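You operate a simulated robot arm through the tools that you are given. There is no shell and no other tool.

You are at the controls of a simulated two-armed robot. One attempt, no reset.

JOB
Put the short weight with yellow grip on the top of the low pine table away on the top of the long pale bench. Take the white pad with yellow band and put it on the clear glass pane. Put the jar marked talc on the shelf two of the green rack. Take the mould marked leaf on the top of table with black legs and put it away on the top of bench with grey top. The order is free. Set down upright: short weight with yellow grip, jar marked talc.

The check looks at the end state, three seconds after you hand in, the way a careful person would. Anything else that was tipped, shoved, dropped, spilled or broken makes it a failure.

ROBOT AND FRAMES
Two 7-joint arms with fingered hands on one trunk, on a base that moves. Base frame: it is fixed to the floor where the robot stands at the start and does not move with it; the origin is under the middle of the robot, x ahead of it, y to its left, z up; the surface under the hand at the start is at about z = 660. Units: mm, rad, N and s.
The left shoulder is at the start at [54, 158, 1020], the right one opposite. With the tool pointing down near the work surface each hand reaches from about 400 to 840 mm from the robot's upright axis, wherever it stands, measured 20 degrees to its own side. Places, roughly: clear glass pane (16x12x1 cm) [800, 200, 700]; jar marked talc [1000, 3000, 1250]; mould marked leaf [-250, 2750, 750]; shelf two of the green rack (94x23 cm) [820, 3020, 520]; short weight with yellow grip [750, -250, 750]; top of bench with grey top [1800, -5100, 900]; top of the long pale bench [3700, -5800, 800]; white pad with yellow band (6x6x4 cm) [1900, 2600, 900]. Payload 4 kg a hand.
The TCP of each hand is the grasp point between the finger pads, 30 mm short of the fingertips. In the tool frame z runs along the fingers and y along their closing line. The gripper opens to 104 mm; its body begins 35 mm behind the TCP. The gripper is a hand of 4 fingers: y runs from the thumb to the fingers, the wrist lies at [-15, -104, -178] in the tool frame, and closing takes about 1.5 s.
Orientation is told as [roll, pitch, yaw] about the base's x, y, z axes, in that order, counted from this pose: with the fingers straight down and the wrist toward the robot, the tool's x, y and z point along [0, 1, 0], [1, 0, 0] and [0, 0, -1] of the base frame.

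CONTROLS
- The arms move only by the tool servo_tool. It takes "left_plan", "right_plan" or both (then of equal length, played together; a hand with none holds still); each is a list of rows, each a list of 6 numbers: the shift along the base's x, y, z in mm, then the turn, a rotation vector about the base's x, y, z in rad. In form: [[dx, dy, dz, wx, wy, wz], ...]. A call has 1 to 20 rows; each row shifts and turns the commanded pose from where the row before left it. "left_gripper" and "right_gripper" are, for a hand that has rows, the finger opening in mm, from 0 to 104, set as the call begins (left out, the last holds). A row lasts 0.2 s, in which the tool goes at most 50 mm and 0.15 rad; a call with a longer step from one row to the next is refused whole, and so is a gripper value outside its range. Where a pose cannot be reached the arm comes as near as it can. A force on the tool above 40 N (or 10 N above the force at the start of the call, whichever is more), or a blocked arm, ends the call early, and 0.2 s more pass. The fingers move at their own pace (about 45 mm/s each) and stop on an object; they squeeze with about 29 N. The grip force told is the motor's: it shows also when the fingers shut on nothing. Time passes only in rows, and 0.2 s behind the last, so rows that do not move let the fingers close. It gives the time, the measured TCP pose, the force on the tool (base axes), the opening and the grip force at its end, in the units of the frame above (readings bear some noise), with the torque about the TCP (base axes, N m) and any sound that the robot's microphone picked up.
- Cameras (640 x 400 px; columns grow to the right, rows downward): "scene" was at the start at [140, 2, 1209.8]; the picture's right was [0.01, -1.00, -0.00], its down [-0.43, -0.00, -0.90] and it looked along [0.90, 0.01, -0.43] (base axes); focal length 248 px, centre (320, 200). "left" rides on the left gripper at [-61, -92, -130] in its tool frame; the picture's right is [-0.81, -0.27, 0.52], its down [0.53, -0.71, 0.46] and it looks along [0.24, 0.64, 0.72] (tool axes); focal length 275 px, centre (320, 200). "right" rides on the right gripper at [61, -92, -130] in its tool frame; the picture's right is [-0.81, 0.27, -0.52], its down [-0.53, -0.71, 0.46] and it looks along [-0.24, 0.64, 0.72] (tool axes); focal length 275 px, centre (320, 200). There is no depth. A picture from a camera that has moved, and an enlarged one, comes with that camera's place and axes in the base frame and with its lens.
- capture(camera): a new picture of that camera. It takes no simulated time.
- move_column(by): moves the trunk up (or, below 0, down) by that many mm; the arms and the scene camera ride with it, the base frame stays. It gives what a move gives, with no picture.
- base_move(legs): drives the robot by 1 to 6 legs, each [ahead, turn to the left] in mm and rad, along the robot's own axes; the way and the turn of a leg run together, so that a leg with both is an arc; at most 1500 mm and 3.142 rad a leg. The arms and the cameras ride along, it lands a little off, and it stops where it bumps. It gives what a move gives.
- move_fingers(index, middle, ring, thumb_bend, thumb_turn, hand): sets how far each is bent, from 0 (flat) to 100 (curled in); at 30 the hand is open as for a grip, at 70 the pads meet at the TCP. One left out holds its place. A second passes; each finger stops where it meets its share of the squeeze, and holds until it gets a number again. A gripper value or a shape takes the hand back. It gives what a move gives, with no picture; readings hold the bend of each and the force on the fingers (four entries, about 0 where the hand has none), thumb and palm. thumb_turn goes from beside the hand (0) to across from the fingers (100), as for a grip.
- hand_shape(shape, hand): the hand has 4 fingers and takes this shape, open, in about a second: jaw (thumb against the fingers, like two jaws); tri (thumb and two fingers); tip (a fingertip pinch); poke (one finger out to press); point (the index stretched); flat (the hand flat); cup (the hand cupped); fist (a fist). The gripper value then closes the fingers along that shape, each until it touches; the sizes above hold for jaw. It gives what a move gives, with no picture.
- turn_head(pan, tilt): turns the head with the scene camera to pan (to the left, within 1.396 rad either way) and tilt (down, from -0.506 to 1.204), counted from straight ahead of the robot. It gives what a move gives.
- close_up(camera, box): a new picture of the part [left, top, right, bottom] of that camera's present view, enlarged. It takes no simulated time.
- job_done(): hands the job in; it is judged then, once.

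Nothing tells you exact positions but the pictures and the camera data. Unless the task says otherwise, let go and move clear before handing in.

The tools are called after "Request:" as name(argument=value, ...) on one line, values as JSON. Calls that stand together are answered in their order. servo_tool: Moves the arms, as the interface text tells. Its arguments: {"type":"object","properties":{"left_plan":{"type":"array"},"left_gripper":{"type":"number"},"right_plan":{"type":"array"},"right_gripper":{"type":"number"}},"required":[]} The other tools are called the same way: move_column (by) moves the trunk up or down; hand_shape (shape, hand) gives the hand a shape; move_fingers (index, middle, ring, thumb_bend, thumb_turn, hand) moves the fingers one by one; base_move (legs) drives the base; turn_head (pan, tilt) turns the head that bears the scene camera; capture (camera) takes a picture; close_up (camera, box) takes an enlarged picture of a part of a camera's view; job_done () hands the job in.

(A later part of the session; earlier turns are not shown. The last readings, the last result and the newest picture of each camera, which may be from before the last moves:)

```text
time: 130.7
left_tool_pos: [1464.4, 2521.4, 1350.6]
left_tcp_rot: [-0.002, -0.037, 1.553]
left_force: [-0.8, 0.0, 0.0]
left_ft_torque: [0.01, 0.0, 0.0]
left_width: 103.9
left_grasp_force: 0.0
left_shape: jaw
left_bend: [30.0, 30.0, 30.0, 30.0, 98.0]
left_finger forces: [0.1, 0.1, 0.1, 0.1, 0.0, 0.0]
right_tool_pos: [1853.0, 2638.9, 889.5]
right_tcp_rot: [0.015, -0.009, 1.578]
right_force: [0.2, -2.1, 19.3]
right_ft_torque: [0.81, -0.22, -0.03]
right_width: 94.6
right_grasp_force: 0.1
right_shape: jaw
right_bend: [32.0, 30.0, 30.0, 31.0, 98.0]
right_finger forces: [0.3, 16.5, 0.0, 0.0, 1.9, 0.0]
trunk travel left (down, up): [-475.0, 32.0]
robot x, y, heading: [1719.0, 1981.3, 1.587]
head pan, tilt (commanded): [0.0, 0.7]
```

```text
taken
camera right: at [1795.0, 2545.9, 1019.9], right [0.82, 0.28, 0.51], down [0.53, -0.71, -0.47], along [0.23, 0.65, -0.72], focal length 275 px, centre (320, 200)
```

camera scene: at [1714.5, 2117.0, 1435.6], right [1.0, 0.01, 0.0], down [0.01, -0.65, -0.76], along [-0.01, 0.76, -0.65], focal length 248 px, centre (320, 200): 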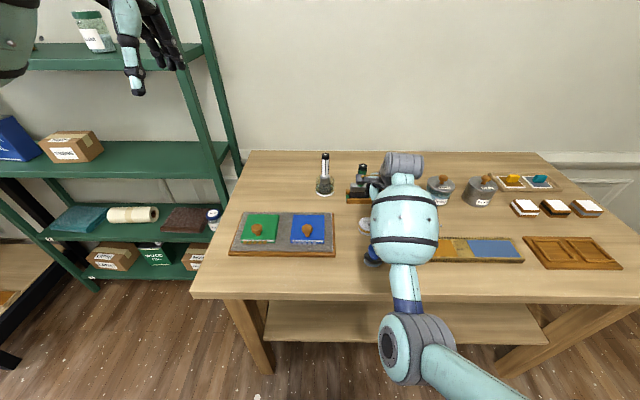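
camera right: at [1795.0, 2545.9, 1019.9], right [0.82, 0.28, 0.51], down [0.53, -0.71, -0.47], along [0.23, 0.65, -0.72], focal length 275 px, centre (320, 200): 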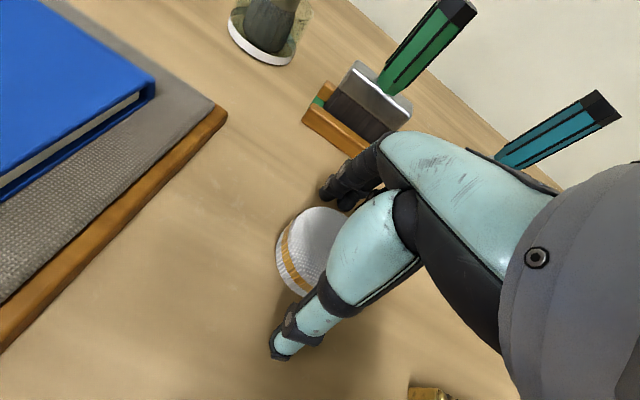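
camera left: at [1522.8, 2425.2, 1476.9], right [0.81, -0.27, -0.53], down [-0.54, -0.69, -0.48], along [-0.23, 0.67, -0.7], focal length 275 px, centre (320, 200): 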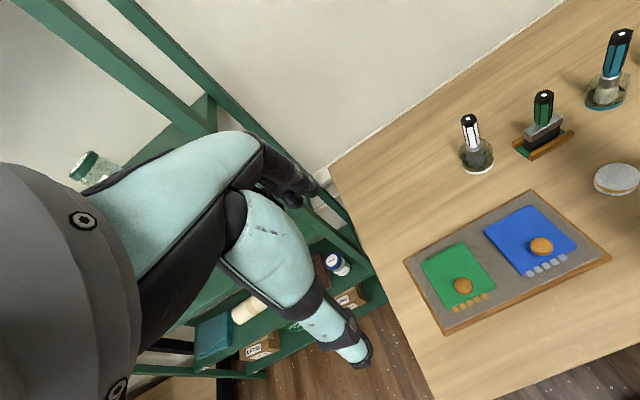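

Request:
close_up(camera="right", box=[240, 150, 420, 370])

Request:
close_up(camera="scene", box=[350, 190, 420, 250])

Request:
close_up(camera="left", box=[500, 100, 640, 260])

```text
1.82 times, centred on (330, 260) of right
camera zoom: at [1795.0, 2545.9, 1019.9], right [0.82, 0.28, 0.51], down [0.53, -0.71, -0.47], along [0.23, 0.65, -0.72], focal length 500 px, centre (302, 91)
```

zoom: 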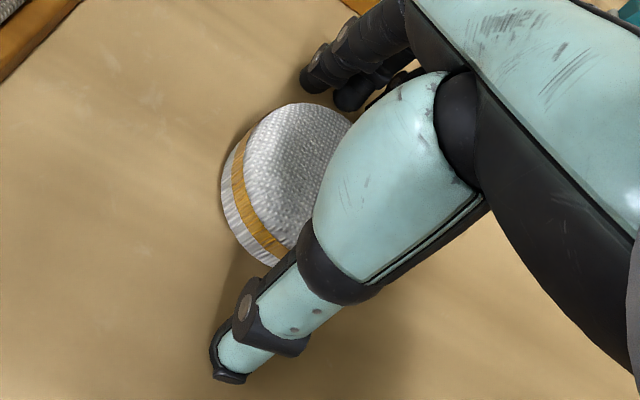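

```text
6.67 times, centred on (385, 220) of scene
camera zoom: at [1714.2, 2114.0, 1436.1], right [1.0, 0.01, 0.0], down [0.01, -0.65, -0.76], along [-0.01, 0.76, -0.65], focal length 1652 px, centre (-113, 67)
```

zoom: 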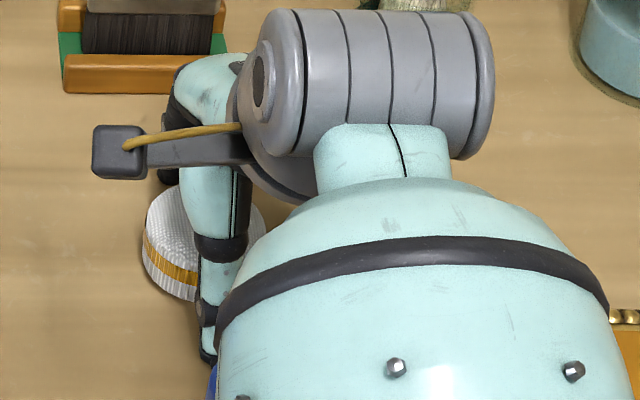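

```text
2.50 times, centred on (570, 180) of left
camera zoom: at [1523.0, 2424.1, 1477.5], right [0.81, -0.27, -0.53], down [-0.54, -0.69, -0.48], along [-0.23, 0.68, -0.7], focal length 688 px, centre (-305, 250)
```

zoom: 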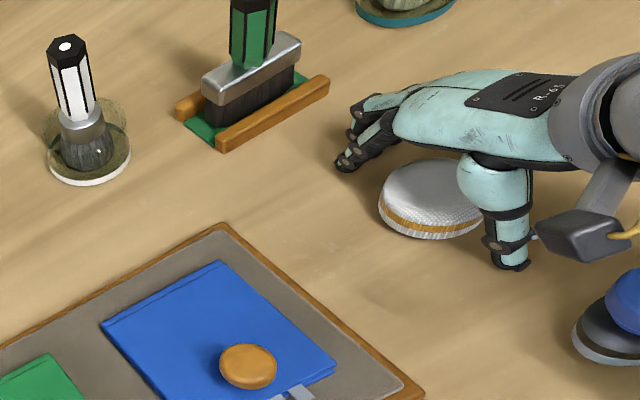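

The left camera shows the fingers and thumb straddling the pad with the tips on the bench. I'll lift 5 mm and close.

Request:
servo_tool(right_plan=[[0, 0, 5, 0, 0, 0], [0, 0, 0, 0, 0, 0]])

Request:
servo_tool(right_plan=[[0, 0, 0, 0, 0, 0], [0, 0, 0, 0, 0, 0], [0, 0, 0, 0, 0, 0], [0, 0, 0, 0, 0, 0], [0, 0, 0, 0, 0, 0], [0, 0, 0, 0, 0, 0], [0, 0, 0, 0, 0, 0]], right_gripper=45)

Request:
close_up(camera="left", box=[500, 100, 640, 260])

Request:
close_up(camera="right", box=[240, 150, 420, 370])

```text
time: 131.3
left_tool_pos: [1464.5, 2523.7, 1349.4]
left_tcp_rot: [-0.002, -0.037, 1.552]
left_force: [0.7, 0.8, 0.3]
left_ft_torque: [-0.02, 0.03, -0.01]
left_width: 103.8
left_grasp_force: 0.0
left_shape: jaw
left_bend: [30.0, 30.0, 30.0, 30.0, 98.0]
left_finger forces: [0.0, 0.0, 0.1, 0.0, 0.0, 0.0]
right_tool_pos: [1854.3, 2637.9, 890.2]
right_tcp_rot: [0.015, 0.0, 1.579]
right_force: [0.3, -0.2, 7.0]
right_ft_torque: [0.46, -0.11, 0.02]
right_width: 95.7
right_grasp_force: 0.1
right_shape: jaw
right_bend: [32.0, 30.0, 30.0, 31.0, 98.0]
right_finger forces: [0.0, 7.4, 0.0, 0.0, 0.1, 0.0]
trunk travel left (down, up): [-475.0, 32.0]
robot x, y, heading: [1713.6, 1976.9, 1.582]
head pan, tilt (commanded): [0.0, 0.7]
```

```text
time: 132.9
left_tool_pos: [1464.2, 2522.6, 1349.1]
left_tcp_rot: [-0.002, -0.036, 1.553]
left_force: [-0.8, -0.4, 0.1]
left_ft_torque: [0.01, -0.02, -0.02]
left_width: 104.0
left_grasp_force: 0.1
left_shape: jaw
left_bend: [30.0, 30.0, 30.0, 30.0, 98.0]
left_finger forces: [0.0, 0.0, 0.0, 0.1, 0.0, 0.0]
right_tool_pos: [1853.0, 2638.7, 890.2]
right_tcp_rot: [0.016, -0.001, 1.578]
right_force: [0.0, -1.1, 8.3]
right_ft_torque: [0.16, 0.04, -0.04]
right_width: 48.7
right_grasp_force: 29.0
right_shape: jaw
right_bend: [73.0, 41.0, 43.0, 74.0, 100.0]
right_finger forces: [30.4, 2.2, 0.0, 0.0, 27.5, 0.0]
trunk travel left (down, up): [-475.0, 32.0]
robot x, y, heading: [1715.6, 1980.2, 1.581]
head pan, tilt (commanded): [0.0, 0.7]
```

```text
2.50 times, centred on (570, 180) of left
camera zoom: at [1523.4, 2425.4, 1476.9], right [0.81, -0.27, -0.53], down [-0.54, -0.69, -0.48], along [-0.23, 0.67, -0.7], focal length 688 px, centre (-305, 250)
```

zoom: 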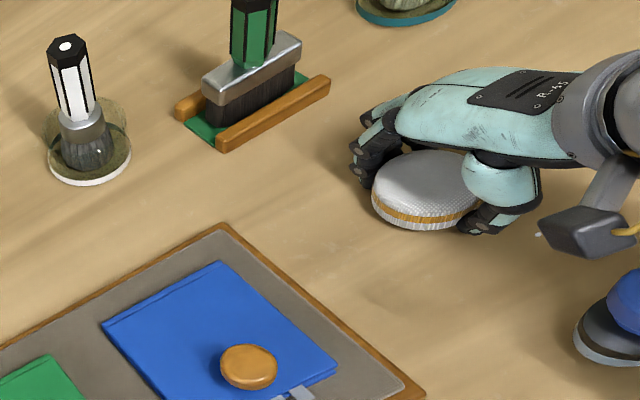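

```text
1.82 times, centred on (330, 260) of right
camera zoom: at [1795.4, 2546.3, 1022.5], right [0.82, 0.28, 0.5], down [0.53, -0.71, -0.46], along [0.23, 0.65, -0.73], focal length 500 px, centre (302, 91)
```

zoom: 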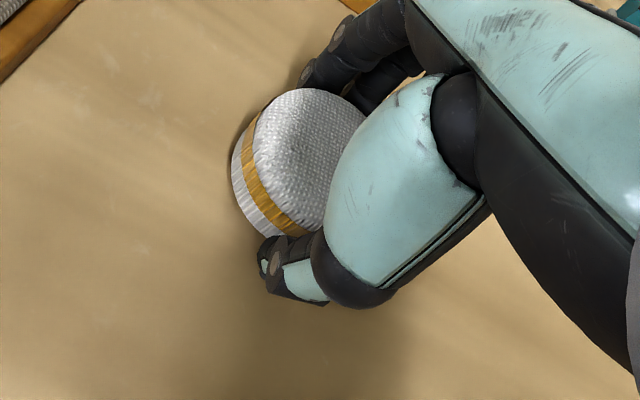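

The pad is held by index and thumb. I'll close a bit further so the other fingers share the hold, then lift.

Request:
servo_tool(right_plan=[[0, 0, 0, 0, 0, 0], [0, 0, 0, 0, 0, 0], [0, 0, 0, 0, 0, 0], [0, 0, 0, 0, 0, 0]], right_gripper=25)

Request:
servo_tool(right_plan=[[0, 0, 8, 0, 0, 0], [0, 0, 10, 0, 0, 0], [0, 0, 12, 0, 0, 0], [0, 0, 0, 0, 0, 0]])

Request:
close_up(camera="left", box=[500, 80, 640, 240])

Request:
close_up(camera="right", box=[240, 150, 420, 370])

```text
time: 133.9
left_tool_pos: [1465.2, 2523.7, 1350.6]
left_tcp_rot: [-0.001, -0.036, 1.555]
left_force: [-0.2, 1.2, -0.2]
left_ft_torque: [-0.02, 0.01, 0.02]
left_width: 104.0
left_grasp_force: 0.0
left_shape: jaw
left_bend: [30.0, 30.0, 30.0, 30.0, 98.0]
left_finger forces: [0.1, 0.0, 0.0, 0.1, 0.0, 0.0]
right_tool_pos: [1853.7, 2638.4, 890.5]
right_tcp_rot: [0.016, -0.003, 1.579]
right_force: [1.0, -1.2, 8.6]
right_ft_torque: [0.18, 0.0, -0.09]
right_width: 48.3
right_grasp_force: 28.8
right_shape: jaw
right_bend: [73.0, 41.0, 43.0, 74.0, 100.0]
right_finger forces: [30.4, 2.2, 0.0, 0.0, 27.5, 0.0]
trunk travel left (down, up): [-475.0, 32.0]
robot x, y, heading: [1713.6, 1981.9, 1.581]
head pan, tilt (commanded): [0.0, 0.7]
```

```text
time: 134.9
left_tool_pos: [1464.9, 2524.3, 1349.1]
left_tcp_rot: [-0.002, -0.034, 1.554]
left_force: [0.0, 0.1, -1.2]
left_ft_torque: [0.0, 0.01, -0.01]
left_width: 103.9
left_grasp_force: 0.0
left_shape: jaw
left_bend: [30.0, 30.0, 30.0, 30.0, 98.0]
left_finger forces: [0.1, 0.1, 0.0, 0.0, 0.1, 0.1]
right_tool_pos: [1853.4, 2639.2, 920.2]
right_tcp_rot: [0.015, 0.0, 1.58]
right_force: [0.2, 0.1, -1.2]
right_ft_torque: [-0.01, 0.03, 0.01]
right_width: 48.2
right_grasp_force: 29.4
right_shape: jaw
right_bend: [73.0, 41.0, 43.0, 74.0, 100.0]
right_finger forces: [23.6, 1.8, 0.1, 0.0, 25.5, 0.0]
trunk travel left (down, up): [-475.0, 32.0]
robot x, y, heading: [1715.0, 1983.2, 1.581]
head pan, tilt (commanded): [0.0, 0.7]
```

```text
2.50 times, centred on (570, 160) of left
camera zoom: at [1523.5, 2427.3, 1476.3], right [0.81, -0.27, -0.53], down [-0.54, -0.69, -0.48], along [-0.23, 0.67, -0.7], focal length 688 px, centre (-305, 300)
```

zoom: 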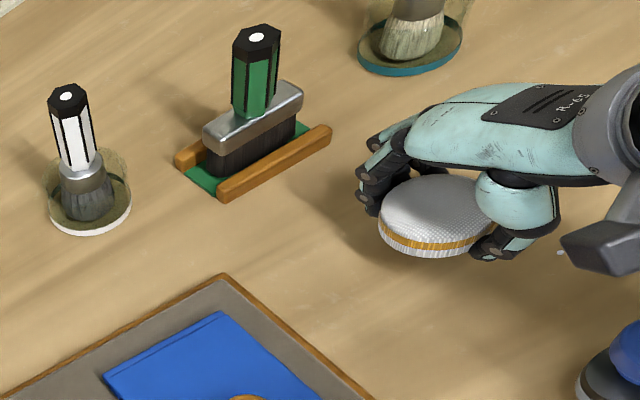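

```text
1.82 times, centred on (330, 260) of right
camera zoom: at [1795.7, 2547.5, 1051.5], right [0.82, 0.28, 0.5], down [0.53, -0.71, -0.46], along [0.23, 0.65, -0.73], focal length 500 px, centre (302, 91)
```

zoom: 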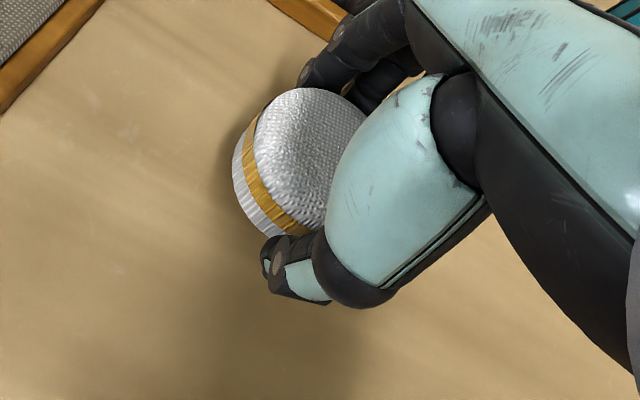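

The pad is lifted cleanly. I'll raise it well above the brushes and back away from the bench.

Request:
servo_tool(right_plan=[[0, 0, 20, 0, 0, 0], [0, 0, 25, 0, 0, 0], [0, 0, 25, 0, 0, 0], [0, -5, 25, 0, 0, 0], [0, -10, 25, 0, 0, 0], [0, -10, 25, 0, 0, 0], [0, -10, 25, 0, 0, 0], [0, -5, 15, 0, 0, 0], [0, 0, 0, 0, 0, 0]])

Request:
base_move(legs=[[-350, 0]])

Request:
capture(camera="right")

Request:
capture(camera="scene")

```text
time: 136.9
left_tool_pos: [1462.8, 2524.9, 1350.1]
left_tcp_rot: [-0.002, -0.035, 1.554]
left_force: [0.1, 0.1, -0.3]
left_ft_torque: [-0.03, 0.01, -0.03]
left_width: 104.0
left_grasp_force: 0.0
left_shape: jaw
left_bend: [30.0, 30.0, 30.0, 30.0, 98.0]
left_finger forces: [0.0, 0.0, 0.1, 0.1, 0.0, 0.0]
right_tool_pos: [1854.2, 2599.9, 1103.3]
right_tcp_rot: [0.016, 0.001, 1.577]
right_force: [0.3, 0.7, -0.2]
right_ft_torque: [-0.03, -0.01, -0.01]
right_width: 48.5
right_grasp_force: 29.6
right_shape: jaw
right_bend: [73.0, 41.0, 43.0, 74.0, 100.0]
right_finger forces: [23.5, 1.7, 0.0, 0.0, 25.4, 0.1]
trunk travel left (down, up): [-475.0, 32.0]
robot x, y, heading: [1714.9, 1980.4, 1.582]
head pan, tilt (commanded): [0.0, 0.7]
```

```text
time: 139.2
left_tool_pos: [1468.7, 2174.0, 1349.0]
left_tcp_rot: [0.0, -0.033, 1.55]
left_force: [-0.3, -0.5, -0.8]
left_ft_torque: [-0.02, -0.04, 0.01]
left_width: 104.1
left_grasp_force: 0.0
left_shape: jaw
left_bend: [30.0, 30.0, 30.0, 30.0, 98.0]
left_finger forces: [0.0, 0.0, 0.1, 0.0, 0.0, 0.1]
right_tool_pos: [1858.4, 2248.8, 1104.9]
right_tcp_rot: [0.015, 0.001, 1.575]
right_force: [0.8, -0.3, -0.2]
right_ft_torque: [0.0, 0.0, -0.01]
right_width: 48.5
right_grasp_force: 28.9
right_shape: jaw
right_bend: [73.0, 41.0, 43.0, 74.0, 100.0]
right_finger forces: [23.5, 1.9, 0.0, 0.0, 25.4, 0.0]
trunk travel left (down, up): [-475.0, 32.0]
robot x, y, heading: [1717.1, 1630.2, 1.579]
head pan, tilt (commanded): [0.0, 0.7]
```

```text
taken
camera right: at [1799.9, 2156.5, 1236.5], right [0.82, 0.28, 0.5], down [0.53, -0.71, -0.46], along [0.23, 0.65, -0.73], focal length 275 px, centre (320, 200)
```

right: 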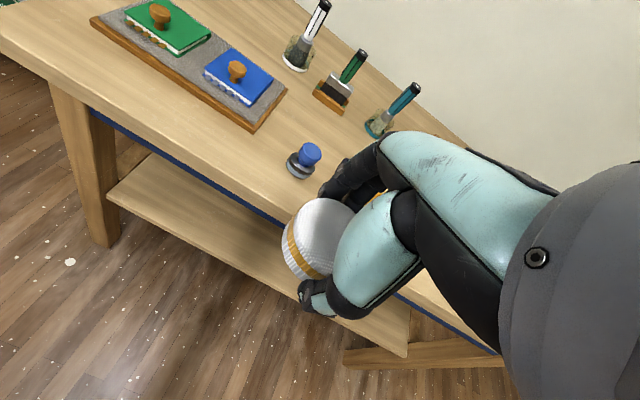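

```text
taken
camera scene: at [1718.1, 1767.2, 1435.5], right [1.0, 0.01, 0.0], down [0.01, -0.66, -0.76], along [-0.01, 0.76, -0.66], focal length 248 px, centre (320, 200)
```

scene: 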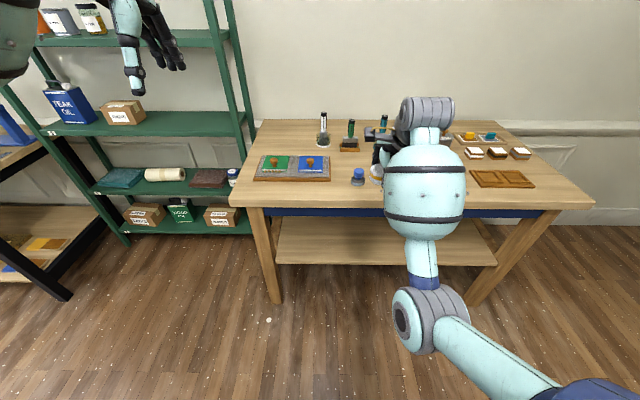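

The bench is undisturbed and the pad is secure. Next I'll drive across to the black-legged table to find the leaf mould.

Request:
base_move(legs=[[0, 1.56], [1300, 0], [470, 0]])

Request:
base_move(legs=[[0, -1.57]])

Request:
turn_head(pan=0.1, tilt=0.6)

Request:
capture(camera="scene")

```text
time: 153.2
left_tool_pos: [-596.1, 1387.6, 1356.9]
left_tcp_rot: [-0.001, -0.049, 3.115]
left_force: [0.4, 0.2, -1.0]
left_ft_torque: [-0.02, 0.02, 0.0]
left_width: 103.9
left_grasp_force: 0.0
left_shape: jaw
left_bend: [30.0, 30.0, 30.0, 30.0, 98.0]
left_finger forces: [0.0, 0.0, 0.0, 0.1, 0.0, 0.1]
right_tool_pos: [-671.5, 1776.2, 1112.4]
right_tcp_rot: [0.018, -0.015, 3.142]
right_force: [0.2, 0.4, 0.0]
right_ft_torque: [0.0, 0.02, -0.04]
right_width: 48.0
right_grasp_force: 29.1
right_shape: jaw
right_bend: [73.0, 41.0, 43.0, 74.0, 100.0]
right_finger forces: [23.0, 1.8, 0.1, 0.0, 24.9, 0.1]
trunk travel left (down, up): [-475.0, 32.0]
robot x, y, heading: [-68.1, 1629.6, 3.145]
head pan, tilt (commanded): [0.0, 0.7]
```

```text
time: 158.1
left_tool_pos: [-310.4, 2145.6, 1362.1]
left_tcp_rot: [0.002, -0.061, 1.54]
left_force: [0.7, -0.3, 0.2]
left_ft_torque: [-0.03, 0.01, 0.01]
left_width: 103.8
left_grasp_force: 0.1
left_shape: jaw
left_bend: [30.0, 30.0, 30.0, 30.0, 98.0]
left_finger forces: [0.0, 0.0, 0.0, 0.1, 0.0, 0.0]
right_tool_pos: [79.3, 2221.0, 1119.5]
right_tcp_rot: [0.017, -0.023, 1.564]
right_force: [0.7, -0.1, -1.4]
right_ft_torque: [0.0, 0.01, 0.02]
right_width: 48.1
right_grasp_force: 29.0
right_shape: jaw
right_bend: [73.0, 41.0, 43.0, 74.0, 100.0]
right_finger forces: [22.8, 1.8, 0.0, 0.0, 24.7, 0.0]
trunk travel left (down, up): [-475.0, 32.0]
robot x, y, heading: [-89.2, 1628.7, 1.563]
head pan, tilt (commanded): [0.0, 0.7]
```

```text
time: 158.8
left_tool_pos: [-308.6, 2133.9, 1368.8]
left_tcp_rot: [-0.007, -0.08, 1.533]
left_force: [0.8, -1.1, 0.0]
left_ft_torque: [0.03, 0.06, 0.03]
left_width: 104.1
left_grasp_force: 0.0
left_shape: jaw
left_bend: [30.0, 30.0, 30.0, 30.0, 97.0]
left_finger forces: [0.0, 0.0, 0.1, 0.0, 0.0, 0.0]
right_tool_pos: [79.4, 2208.5, 1125.1]
right_tcp_rot: [0.017, -0.036, 1.564]
right_force: [0.6, -0.5, -0.8]
right_ft_torque: [-0.03, 0.03, -0.01]
right_width: 48.5
right_grasp_force: 29.0
right_shape: jaw
right_bend: [73.0, 41.0, 43.0, 74.0, 100.0]
right_finger forces: [23.3, 2.2, 0.0, 0.0, 25.5, 0.0]
trunk travel left (down, up): [-475.0, 32.0]
robot x, y, heading: [-81.4, 1636.8, 1.562]
head pan, tilt (commanded): [0.099, 0.6]
```

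```text
taken
camera scene: at [-90.0, 1773.4, 1444.0], right [1.0, 0.09, 0.0], down [0.05, -0.58, -0.82], along [-0.08, 0.81, -0.58], focal length 248 px, centre (320, 200)
```

scene: 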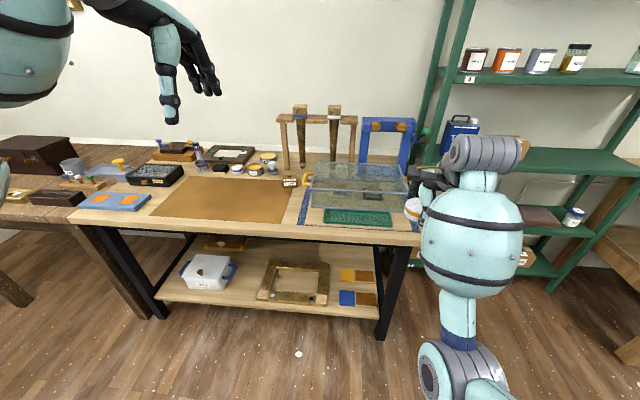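

Request:
close_up(camera="scene", box=[60, 120, 310, 240])

Request:
close_up(camera="scene", box=[180, 130, 310, 210])

Request:
close_up(camera="scene", box=[270, 90, 440, 240])

Request:
capture(camera="left")

```text
2.56 times, centred on (185, 180) of scene
camera zoom: at [-90.0, 1773.4, 1444.0], right [1.0, 0.09, 0.0], down [0.05, -0.58, -0.82], along [-0.08, 0.81, -0.58], focal length 634 px, centre (666, 251)
```

zoom: 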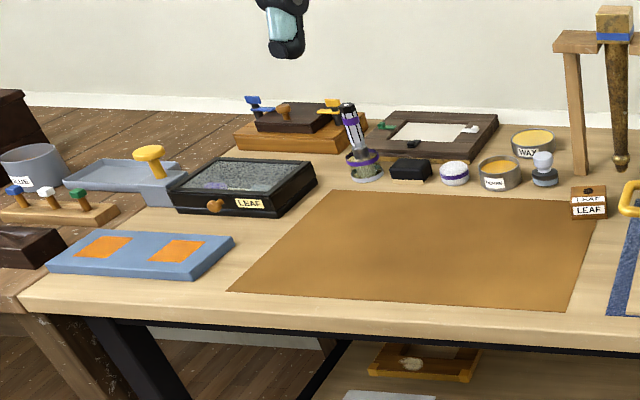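

```text
4.92 times, centred on (245, 170) of scene
camera zoom: at [-90.0, 1773.4, 1444.0], right [1.0, 0.09, 0.0], down [0.05, -0.58, -0.82], along [-0.08, 0.81, -0.58], focal length 1220 px, centre (689, 348)
```

zoom: 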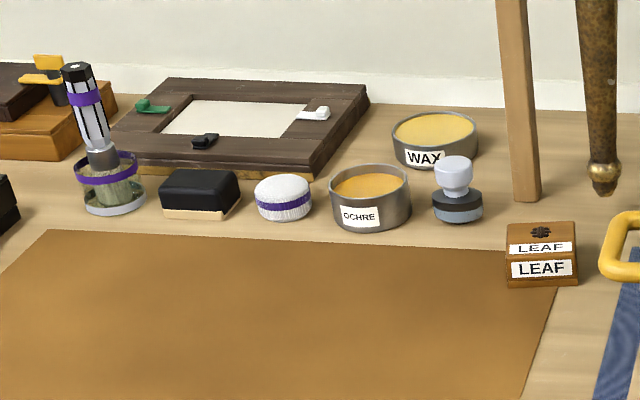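

```text
2.67 times, centred on (355, 165) of scene
camera zoom: at [-90.0, 1773.4, 1444.0], right [1.0, 0.09, 0.0], down [0.05, -0.58, -0.82], along [-0.08, 0.81, -0.58], focal length 661 px, centre (227, 293)
```

zoom: 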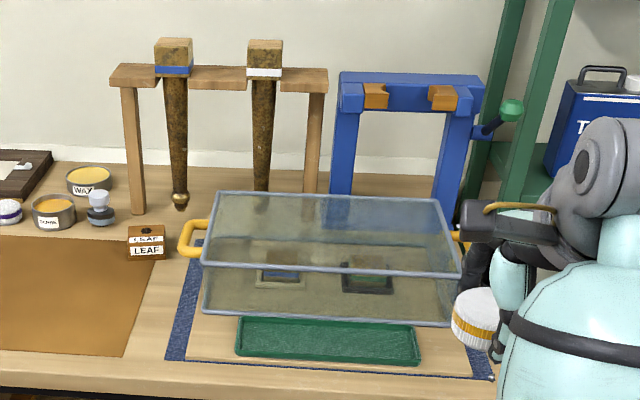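

```text
taken
camera left: at [-252.7, 2028.3, 1491.7], right [0.8, -0.26, -0.53], down [-0.56, -0.65, -0.51], along [-0.21, 0.71, -0.67], focal length 275 px, centre (320, 200)
```

left: 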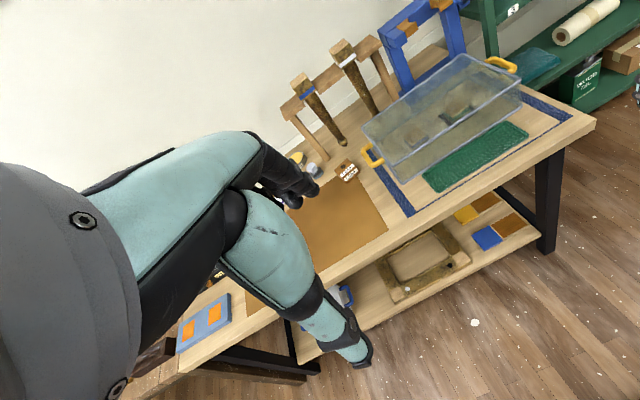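

The leaf mould is the small brown block marked LEAF near (-318, 2710), left of the glass case's yellow handle. I'll raise and draw back the right hand with the pad so it clears the tall frames, then drive closer.

Request:
servo_tool(right_plan=[[0, -10, 18, -0.005, 0, 0], [0, -10, 18, -0.005, 0, 0], [0, -12, 18, -0.005, 0, 0], [0, -12, 18, -0.005, 0, 0], [0, -12, 18, -0.005, 0, 0], [0, -12, 18, -0.005, 0, 0], [0, -10, 18, -0.005, 0, 0], [0, 0, 0, 0, 0, 0]], left_plan=[[0, 5, -5, -0.011, 0, 0.005], [0, 5, -5, -0.011, 0, 0.005], [0, 5, -5, -0.011, 0, 0.005], [0, 5, -5, -0.011, 0, 0.005], [0, 5, -5, -0.011, 0, 0.005], [0, 5, -5, -0.011, 0, 0.005], [0, 5, -5, -0.011, 0, 0.005], [0, 0, 0, 0, 0, 0]])

Request:
capture(camera="scene")

```text
time: 160.6
left_tool_pos: [-311.7, 2164.6, 1333.5]
left_tcp_rot: [0.002, 0.004, 1.575]
left_force: [0.4, -0.3, 0.3]
left_ft_torque: [0.01, 0.04, -0.01]
left_width: 103.9
left_grasp_force: 0.0
left_shape: jaw
left_bend: [30.0, 30.0, 30.0, 30.0, 97.0]
left_finger forces: [0.0, 0.0, 0.0, 0.0, 0.1, 0.0]
right_tool_pos: [84.0, 2216.8, 1191.3]
right_tcp_rot: [0.019, -0.003, 1.564]
right_force: [-0.2, -0.3, -0.4]
right_ft_torque: [0.03, -0.01, -0.01]
right_width: 48.0
right_grasp_force: 29.0
right_shape: jaw
right_bend: [73.0, 41.0, 43.0, 74.0, 100.0]
right_finger forces: [23.1, 2.1, 0.0, 0.1, 25.3, 0.0]
right hand out of reach, approached as far as the arm can: row 3, 4, 5, 6, 7
trunk travel left (down, up): [-475.0, 32.0]
robot x, y, heading: [-87.4, 1632.9, 1.565]
head pan, tilt (commanded): [0.099, 0.6]
```

```text
taken
camera scene: at [-90.4, 1771.4, 1444.2], right [1.0, 0.09, 0.0], down [0.05, -0.57, -0.82], along [-0.08, 0.81, -0.58], focal length 248 px, centre (320, 200)
```

scene: 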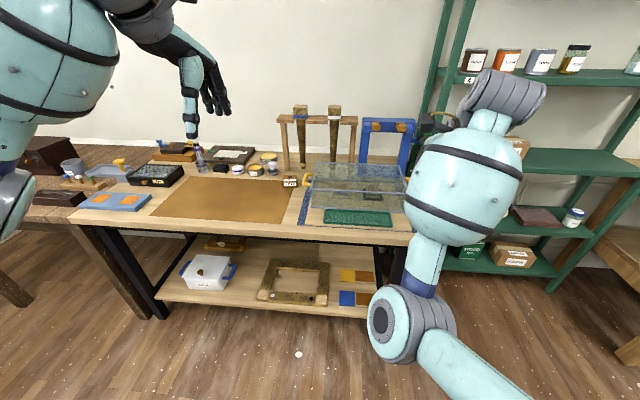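

Request:
base_move(legs=[[415, 0]])

Request:
turn_head(pan=0.15, tilt=0.8)

Request:
capture(camera="scene")

Request:
capture(camera="left")

```text
time: 163.3
left_tool_pos: [-309.4, 2578.0, 1334.3]
left_tcp_rot: [0.002, 0.003, 1.574]
left_force: [-0.2, 0.0, 0.0]
left_ft_torque: [-0.01, -0.01, 0.03]
left_width: 104.0
left_grasp_force: 0.0
left_shape: jaw
left_bend: [30.0, 30.0, 30.0, 30.0, 97.0]
left_finger forces: [0.1, 0.0, 0.0, 0.0, 0.1, 0.1]
right_tool_pos: [87.5, 2631.0, 1191.8]
right_tcp_rot: [0.017, -0.006, 1.563]
right_force: [0.2, -0.8, -0.9]
right_ft_torque: [0.0, -0.02, 0.01]
right_width: 48.2
right_grasp_force: 29.3
right_shape: jaw
right_bend: [73.0, 41.0, 43.0, 74.0, 100.0]
right_finger forces: [23.1, 1.9, 0.0, 0.0, 25.2, 0.0]
trunk travel left (down, up): [-475.0, 32.0]
robot x, y, heading: [-80.7, 2045.2, 1.564]
head pan, tilt (commanded): [0.099, 0.6]
```

```text
time: 164.0
left_tool_pos: [-306.2, 2565.6, 1340.2]
left_tcp_rot: [-0.003, -0.016, 1.569]
left_force: [0.0, -0.2, 0.5]
left_ft_torque: [-0.02, -0.02, -0.01]
left_width: 103.8
left_grasp_force: 0.0
left_shape: jaw
left_bend: [30.0, 30.0, 30.0, 30.0, 98.0]
left_finger forces: [0.1, 0.0, 0.1, 0.0, 0.0, 0.0]
right_tool_pos: [88.1, 2621.9, 1200.1]
right_tcp_rot: [0.01, -0.039, 1.559]
right_force: [-0.1, -0.5, -0.1]
right_ft_torque: [-0.02, 0.02, -0.04]
right_width: 48.3
right_grasp_force: 29.0
right_shape: jaw
right_bend: [73.0, 41.0, 43.0, 74.0, 100.0]
right_finger forces: [23.3, 1.9, 0.0, 0.0, 25.3, 0.1]
trunk travel left (down, up): [-475.0, 32.0]
robot x, y, heading: [-81.5, 2045.1, 1.564]
head pan, tilt (commanded): [0.15, 0.799]
```

```text
taken
camera scene: at [-91.0, 2178.9, 1427.3], right [0.99, 0.14, 0.0], down [0.1, -0.72, -0.69], along [-0.1, 0.68, -0.73], focal length 248 px, centre (320, 200)
```

scene: 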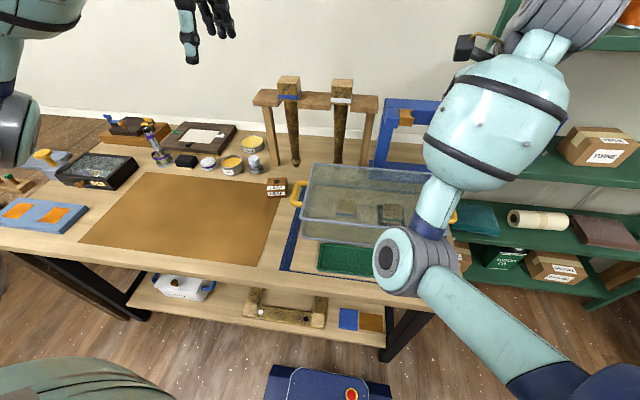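

```text
taken
camera left: at [-247.3, 2471.3, 1469.1], right [0.81, -0.27, -0.52], down [-0.53, -0.7, -0.47], along [-0.24, 0.66, -0.71], focal length 275 px, centre (320, 200)
```

left: 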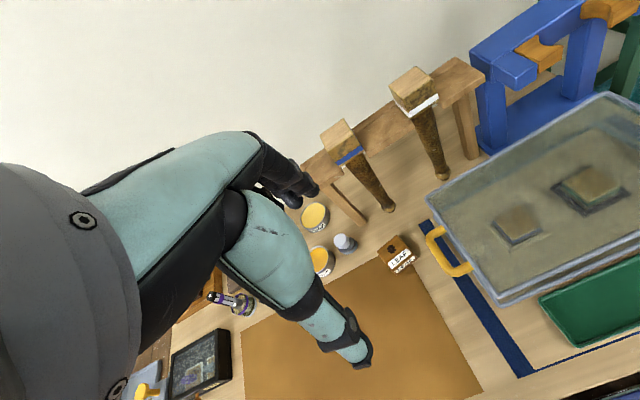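

Request:
close_up(camera="scene", box=[220, 150, 320, 220])

Request:
close_up(camera="left", box=[320, 180, 500, 310])

```text
5.71 times, centred on (270, 185) of scene
camera zoom: at [-91.0, 2178.9, 1427.3], right [0.99, 0.14, 0.0], down [0.1, -0.72, -0.69], along [-0.1, 0.68, -0.73], focal length 1416 px, centre (606, 286)
```

zoom: 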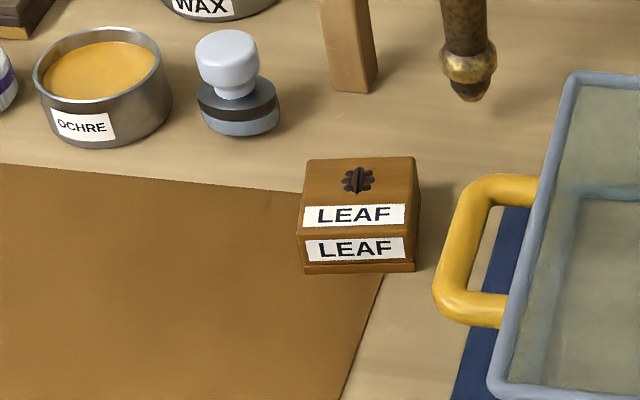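

```text
3.08 times, centred on (410, 245) of left
camera zoom: at [-247.3, 2471.3, 1469.1], right [0.81, -0.27, -0.52], down [-0.53, -0.7, -0.47], along [-0.24, 0.66, -0.71], focal length 847 px, centre (43, 62)
```

zoom: 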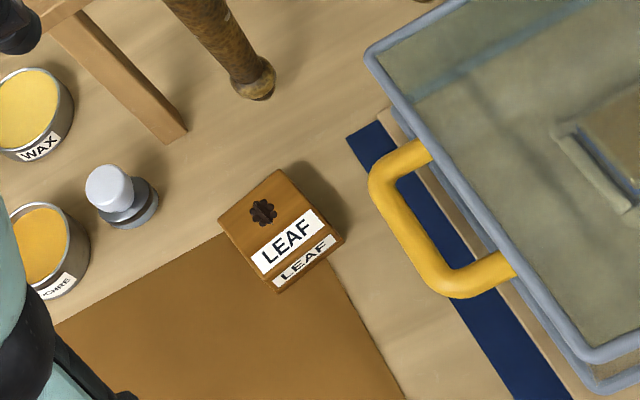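

Triangulating gives the mould's top centre at about (-328, 2774, 846), roughly 70×65×33 mm and turned about 0.15 rad. I'll bring the left hand to a hover in front of and above it, turned to match.

Request:
servo_tool(left_plan=[[-2, 12, -22, 0, 0, 0.0125], [-2, 14, -26, 0, 0, 0.0125], [-2, 14, -27, 0, 0, 0.0125], [-2, 14, -27, 0, 0, 0.0125], [-2, 14, -27, 0, 0, 0.0125], [-2, 14, -27, 0, 0, 0.0125], [-2, 14, -27, 0, 0, 0.0125], [-2, 14, -27, 0, 0, 0.0125], [-2, 14, -27, 0, 0, 0.0125], [-2, 14, -27, 0, 0, 0.0125], [-1, 14, -27, 0, 0, 0.0125], [-1, 12, -27, 0, 0, 0.0125], [0, 0, 0, 0, 0, 0]], left_gripper=96)

Request:
capture(camera="left")

Request:
capture(camera="scene")

```text
time: 166.8
left_tool_pos: [-330.6, 2726.4, 1020.9]
left_tcp_rot: [0.003, -0.011, 1.724]
left_force: [-0.4, 0.2, 0.1]
left_ft_torque: [-0.01, -0.02, -0.03]
left_width: 96.3
left_grasp_force: 0.0
left_shape: jaw
left_bend: [32.0, 31.0, 30.0, 31.0, 98.0]
left_finger forces: [0.0, 0.0, 0.1, 0.0, 0.0, 0.1]
right_tool_pos: [88.6, 2620.8, 1201.5]
right_tcp_rot: [0.01, -0.042, 1.559]
right_force: [0.6, -0.8, 0.1]
right_ft_torque: [0.0, -0.01, 0.0]
right_width: 48.0
right_grasp_force: 29.5
right_shape: jaw
right_bend: [73.0, 41.0, 43.0, 74.0, 100.0]
right_finger forces: [23.3, 1.9, 0.0, 0.0, 25.3, 0.0]
trunk travel left (down, up): [-475.0, 32.0]
robot x, y, heading: [-81.5, 2045.6, 1.565]
head pan, tilt (commanded): [0.15, 0.799]
```

```text
taken
camera left: at [-255.6, 2644.1, 1150.6], right [0.84, -0.14, -0.52], down [-0.42, -0.78, -0.46], along [-0.34, 0.61, -0.72], focal length 275 px, centre (320, 200)
```

left: 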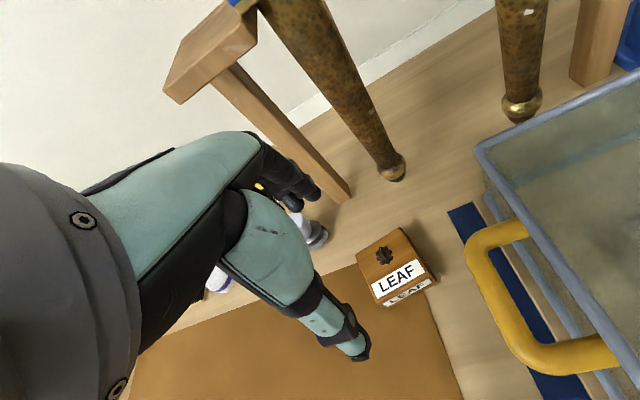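

```text
taken
camera scene: at [-91.0, 2177.3, 1427.5], right [0.99, 0.14, 0.0], down [0.1, -0.72, -0.69], along [-0.1, 0.68, -0.73], focal length 248 px, centre (320, 200)
```

scene: 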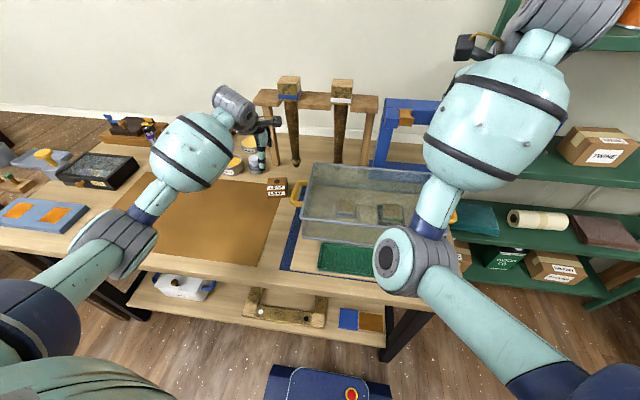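

Request:
servo_tool(left_plan=[[1, 9, -20, 0, 0, 0], [1, 9, -22, 0, 0, 0], [1, 8, -22, 0, 0, 0], [1, 8, -22, 0, 0, 0], [1, 7, -20, 0, 0, 0], [0, 0, -10, 0, 0, 0], [0, 0, 0, 0, 0, 0]])

Request:
capture(camera="left")

Request:
close_up(camera="scene", box=[190, 70, 330, 220])

```text
time: 168.4
left_tool_pos: [-325.9, 2768.0, 904.5]
left_tcp_rot: [0.003, -0.011, 1.725]
left_force: [0.0, -1.3, 0.5]
left_ft_torque: [0.01, 0.0, 0.0]
left_width: 96.3
left_grasp_force: 0.1
left_shape: jaw
left_bend: [32.0, 31.0, 30.0, 31.0, 98.0]
left_finger forces: [0.0, 0.0, 0.1, 0.0, 0.0, 0.1]
right_tool_pos: [88.8, 2620.3, 1200.7]
right_tcp_rot: [0.009, -0.041, 1.559]
right_force: [-0.5, 0.4, -0.6]
right_ft_torque: [-0.02, -0.03, 0.0]
right_width: 48.1
right_grasp_force: 28.8
right_shape: jaw
right_bend: [73.0, 41.0, 43.0, 74.0, 100.0]
right_finger forces: [23.3, 1.9, 0.0, 0.0, 25.3, 0.0]
trunk travel left (down, up): [-475.0, 32.0]
robot x, y, heading: [-83.9, 2046.2, 1.563]
head pan, tilt (commanded): [0.15, 0.799]
```

```text
taken
camera left: at [-250.7, 2685.6, 1034.1], right [0.84, -0.14, -0.52], down [-0.42, -0.78, -0.46], along [-0.34, 0.61, -0.72], focal length 275 px, centre (320, 200)
```

left: 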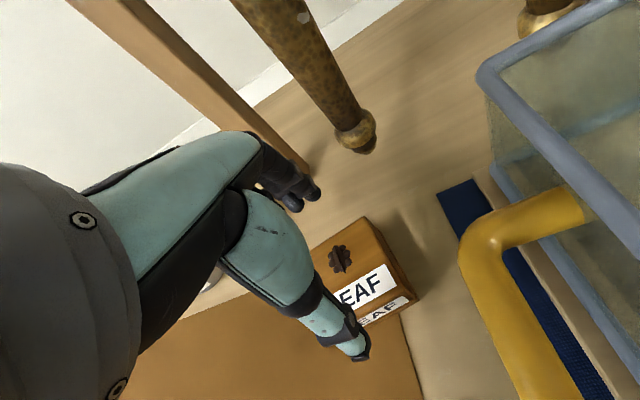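

```text
2.67 times, centred on (260, 145) of scene
camera zoom: at [-90.9, 2177.6, 1427.5], right [0.99, 0.14, 0.0], down [0.1, -0.72, -0.69], along [-0.1, 0.68, -0.73], focal length 661 px, centre (480, 347)
```

zoom: 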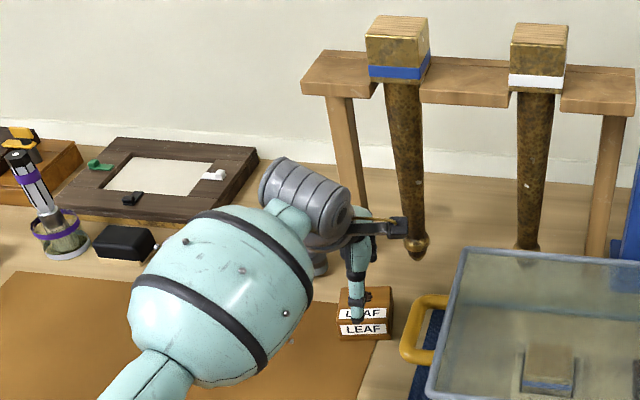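

Request:
servo_tool(left_plan=[[0, 1, -12, 0, 0, 0], [0, 1, -12, 0, 0, 0], [0, 1, -10, 0, 0, 0], [0, 0, -8, 0, 0, 0], [0, 0, 0, 0, 0, 0]])

Request:
capture(camera="left")

Request:
close_up(camera="scene", box=[240, 140, 320, 210])

```text
time: 169.6
left_tool_pos: [-325.7, 2769.1, 862.1]
left_tcp_rot: [0.003, -0.01, 1.725]
left_force: [0.3, 0.3, 0.9]
left_ft_torque: [-0.01, 0.0, 0.0]
left_width: 96.5
left_grasp_force: 0.0
left_shape: jaw
left_bend: [32.0, 31.0, 30.0, 31.0, 98.0]
left_finger forces: [0.1, 0.0, 0.1, 0.0, 0.1, 0.0]
right_tool_pos: [88.8, 2621.2, 1201.8]
right_tcp_rot: [0.01, -0.043, 1.559]
right_force: [0.5, -0.7, -0.6]
right_ft_torque: [-0.01, 0.02, 0.02]
right_width: 48.1
right_grasp_force: 28.7
right_shape: jaw
right_bend: [73.0, 41.0, 43.0, 74.0, 100.0]
right_finger forces: [23.3, 1.9, 0.0, 0.0, 25.3, 0.1]
trunk travel left (down, up): [-475.0, 32.0]
robot x, y, heading: [-82.5, 2047.7, 1.565]
head pan, tilt (commanded): [0.15, 0.799]
```

```text
taken
camera left: at [-251.4, 2688.5, 991.9], right [0.84, -0.14, -0.52], down [-0.42, -0.78, -0.46], along [-0.34, 0.61, -0.72], focal length 275 px, centre (320, 200)
```

left: 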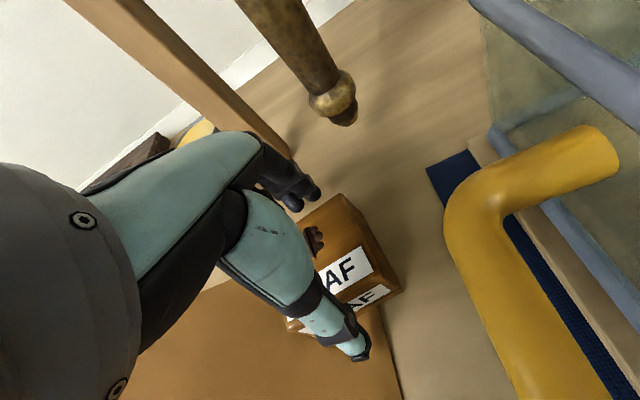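

```text
5.71 times, centred on (280, 175) of scene
camera zoom: at [-91.0, 2177.6, 1427.5], right [0.99, 0.14, 0.0], down [0.1, -0.72, -0.69], along [-0.1, 0.68, -0.73], focal length 1416 px, centre (549, 343)
```

zoom: 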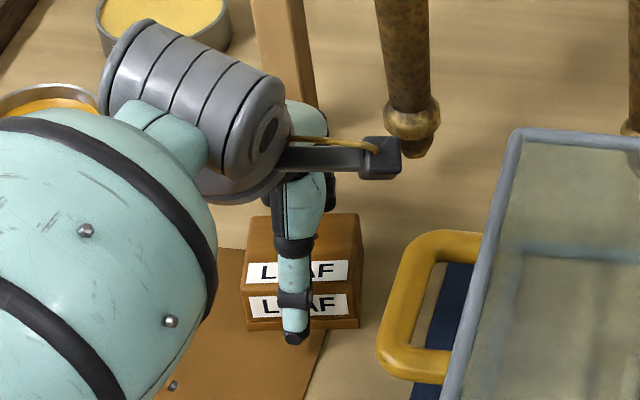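

Request:
servo_tool(left_plan=[[0, 0, -6, 0, 0, 0], [0, 0, -5, 0, 0, 0], [0, 0, -4, 0, 0, 0], [0, 0, 0, 0, 0, 0]])

Request:
capture(camera="left")

```text
time: 170.6
left_tool_pos: [-324.8, 2771.6, 849.1]
left_tcp_rot: [0.002, -0.015, 1.724]
left_force: [-0.5, -1.3, 7.3]
left_ft_torque: [0.25, 0.09, 0.02]
left_width: 96.3
left_grasp_force: 0.0
left_shape: jaw
left_bend: [32.0, 30.0, 30.0, 31.0, 98.0]
left_finger forces: [0.0, 5.8, 0.1, 0.0, 1.4, 0.0]
right_tool_pos: [88.8, 2621.2, 1201.5]
right_tcp_rot: [0.011, -0.042, 1.559]
right_force: [0.1, 0.2, -0.2]
right_ft_torque: [-0.04, -0.02, 0.0]
right_width: 48.5
right_grasp_force: 28.7
right_shape: jaw
right_bend: [73.0, 41.0, 43.0, 74.0, 100.0]
right_finger forces: [23.4, 1.9, 0.1, 0.1, 25.3, 0.0]
trunk travel left (down, up): [-475.0, 32.0]
robot x, y, heading: [-77.8, 2045.3, 1.562]
head pan, tilt (commanded): [0.15, 0.799]
```

```text
taken
camera left: at [-251.3, 2688.5, 978.4], right [0.84, -0.14, -0.52], down [-0.42, -0.78, -0.46], along [-0.34, 0.61, -0.72], focal length 275 px, centre (320, 200)
```

left: 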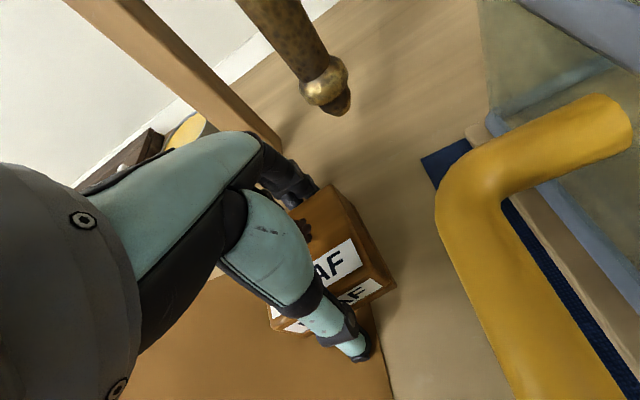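

Both finger and thumb tips just touch the table. I'll lift 3 mm and close on the mould.

Request:
servo_tool(left_plan=[[0, 0, 4, 0, 0, 0], [0, 0, 0, 0, 0, 0]])

Request:
servo_tool(left_plan=[[0, 0, 0, 0, 0, 0], [0, 0, 0, 0, 0, 0], [0, 0, 0, 0, 0, 0], [0, 0, 0, 0, 0, 0], [0, 0, 0, 0, 0, 0], [0, 0, 0, 0, 0, 0], [0, 0, 0, 0, 0, 0], [0, 0, 0, 0, 0, 0]], left_gripper=40)

Request:
capture(camera="left")

Request:
close_up(camera="scene", box=[240, 140, 320, 210])

```text
time: 171.2
left_tool_pos: [-326.0, 2770.3, 852.1]
left_tcp_rot: [0.005, -0.008, 1.727]
left_force: [-0.6, -0.2, -1.4]
left_ft_torque: [0.0, 0.01, 0.01]
left_width: 95.9
left_grasp_force: 0.0
left_shape: jaw
left_bend: [32.0, 31.0, 30.0, 31.0, 98.0]
left_finger forces: [0.0, 0.1, 0.1, 0.1, 0.0, 0.0]
right_tool_pos: [88.3, 2620.5, 1202.2]
right_tcp_rot: [0.011, -0.041, 1.56]
right_force: [0.4, 0.1, -0.3]
right_ft_torque: [0.04, -0.01, 0.01]
right_width: 48.4
right_grasp_force: 28.8
right_shape: jaw
right_bend: [73.0, 41.0, 43.0, 74.0, 100.0]
right_finger forces: [23.4, 1.9, 0.1, 0.1, 25.3, 0.0]
trunk travel left (down, up): [-475.0, 32.0]
robot x, y, heading: [-79.7, 2047.4, 1.565]
head pan, tilt (commanded): [0.15, 0.799]
```

```text
time: 173.0
left_tool_pos: [-327.1, 2771.3, 852.0]
left_tcp_rot: [0.003, -0.011, 1.727]
left_force: [0.0, -0.4, -0.5]
left_ft_torque: [-0.01, 0.01, -0.03]
left_width: 59.6
left_grasp_force: 28.5
left_shape: jaw
left_bend: [74.0, 42.0, 40.0, 65.0, 99.0]
left_finger forces: [14.7, 8.2, 3.6, 0.0, 26.5, 0.0]
right_tool_pos: [89.7, 2621.9, 1200.6]
right_tcp_rot: [0.011, -0.041, 1.558]
right_force: [-0.5, 0.5, 0.1]
right_ft_torque: [0.03, 0.0, 0.01]
right_width: 48.4
right_grasp_force: 29.1
right_shape: jaw
right_bend: [73.0, 41.0, 43.0, 74.0, 100.0]
right_finger forces: [23.3, 2.0, 0.1, 0.1, 25.4, 0.1]
trunk travel left (down, up): [-475.0, 32.0]
robot x, y, heading: [-82.0, 2045.8, 1.564]
head pan, tilt (commanded): [0.15, 0.799]
```

```text
taken
camera left: at [-251.6, 2688.6, 981.1], right [0.84, -0.14, -0.52], down [-0.42, -0.78, -0.46], along [-0.34, 0.61, -0.72], focal length 275 px, centre (320, 200)
```

left: 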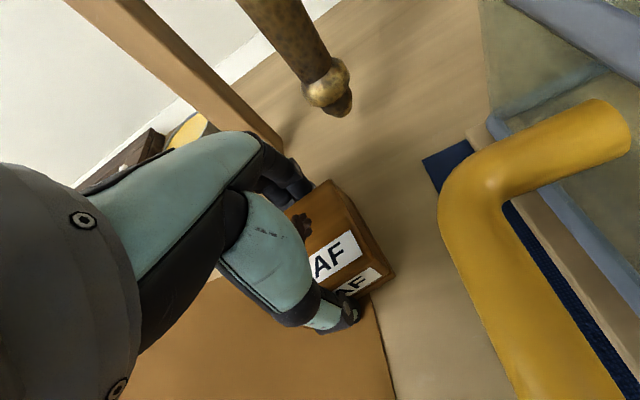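

```text
5.71 times, centred on (280, 175) of scene
camera zoom: at [-91.0, 2177.8, 1427.4], right [0.99, 0.14, 0.0], down [0.1, -0.72, -0.69], along [-0.1, 0.68, -0.73], focal length 1416 px, centre (549, 343)
```

zoom: 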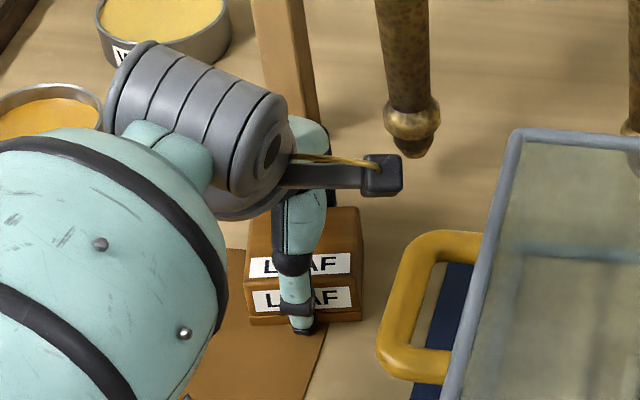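

A firm grip on the mould. I'll lift it straight up and then draw it back toward the robot.

Request:
servo_tool(left_plan=[[0, 0, 8, 0, 0, 0], [0, 0, 12, 0, 0, 0], [0, 0, 15, 0, 0, 0], [0, -4, 20, 0, 0, 0], [0, -8, 22, 0, 0, 0], [0, -12, 22, 0, 0, 0], [0, -14, 22, 0, 0, 0], [0, -14, 22, 0, 0, 0], [0, -14, 22, 0, 0, 0], [0, -14, 22, 0, 0, 0], [0, -14, 22, 0, 0, 0], [0, -14, 22, 0, 0, 0], [0, 0, 0, 0, 0, 0]])

Request:
capture(camera="left")

Request:
capture(camera="scene")

```text
time: 175.8
left_tool_pos: [-326.5, 2661.9, 1084.0]
left_tcp_rot: [0.004, -0.01, 1.726]
left_force: [0.0, 0.9, -0.6]
left_ft_torque: [0.0, -0.01, 0.02]
left_width: 59.5
left_grasp_force: 29.4
left_shape: jaw
left_bend: [74.0, 42.0, 40.0, 65.0, 99.0]
left_finger forces: [14.7, 8.2, 3.7, 0.0, 26.5, 0.1]
right_tool_pos: [88.7, 2621.5, 1200.2]
right_tcp_rot: [0.011, -0.042, 1.559]
right_force: [0.6, 0.0, -0.4]
right_ft_torque: [0.03, 0.02, 0.0]
right_width: 48.6
right_grasp_force: 29.0
right_shape: jaw
right_bend: [73.0, 41.0, 43.0, 74.0, 100.0]
right_finger forces: [23.3, 1.8, 0.1, 0.0, 25.3, 0.1]
trunk travel left (down, up): [-475.0, 32.0]
robot x, y, heading: [-81.6, 2046.7, 1.561]
head pan, tilt (commanded): [0.15, 0.799]
```

```text
taken
camera left: at [-251.6, 2580.0, 1212.8], right [0.84, -0.14, -0.52], down [-0.42, -0.78, -0.46], along [-0.34, 0.61, -0.72], focal length 275 px, centre (320, 200)
```

left: 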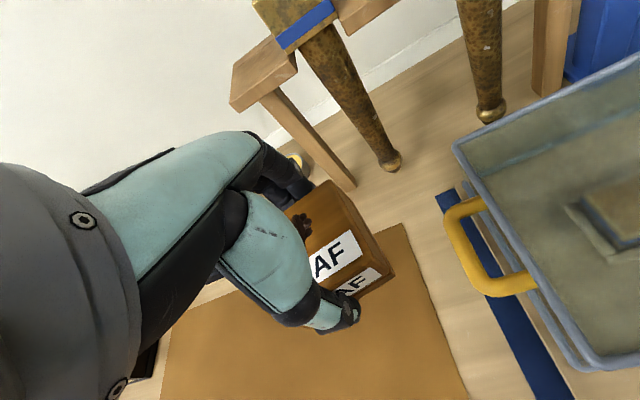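

```text
taken
camera scene: at [-91.1, 2177.9, 1427.4], right [0.99, 0.14, 0.0], down [0.1, -0.72, -0.69], along [-0.1, 0.68, -0.73], focal length 248 px, centre (320, 200)
```

scene: 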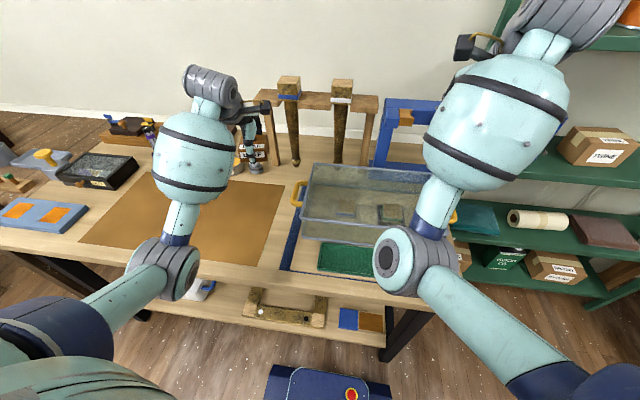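

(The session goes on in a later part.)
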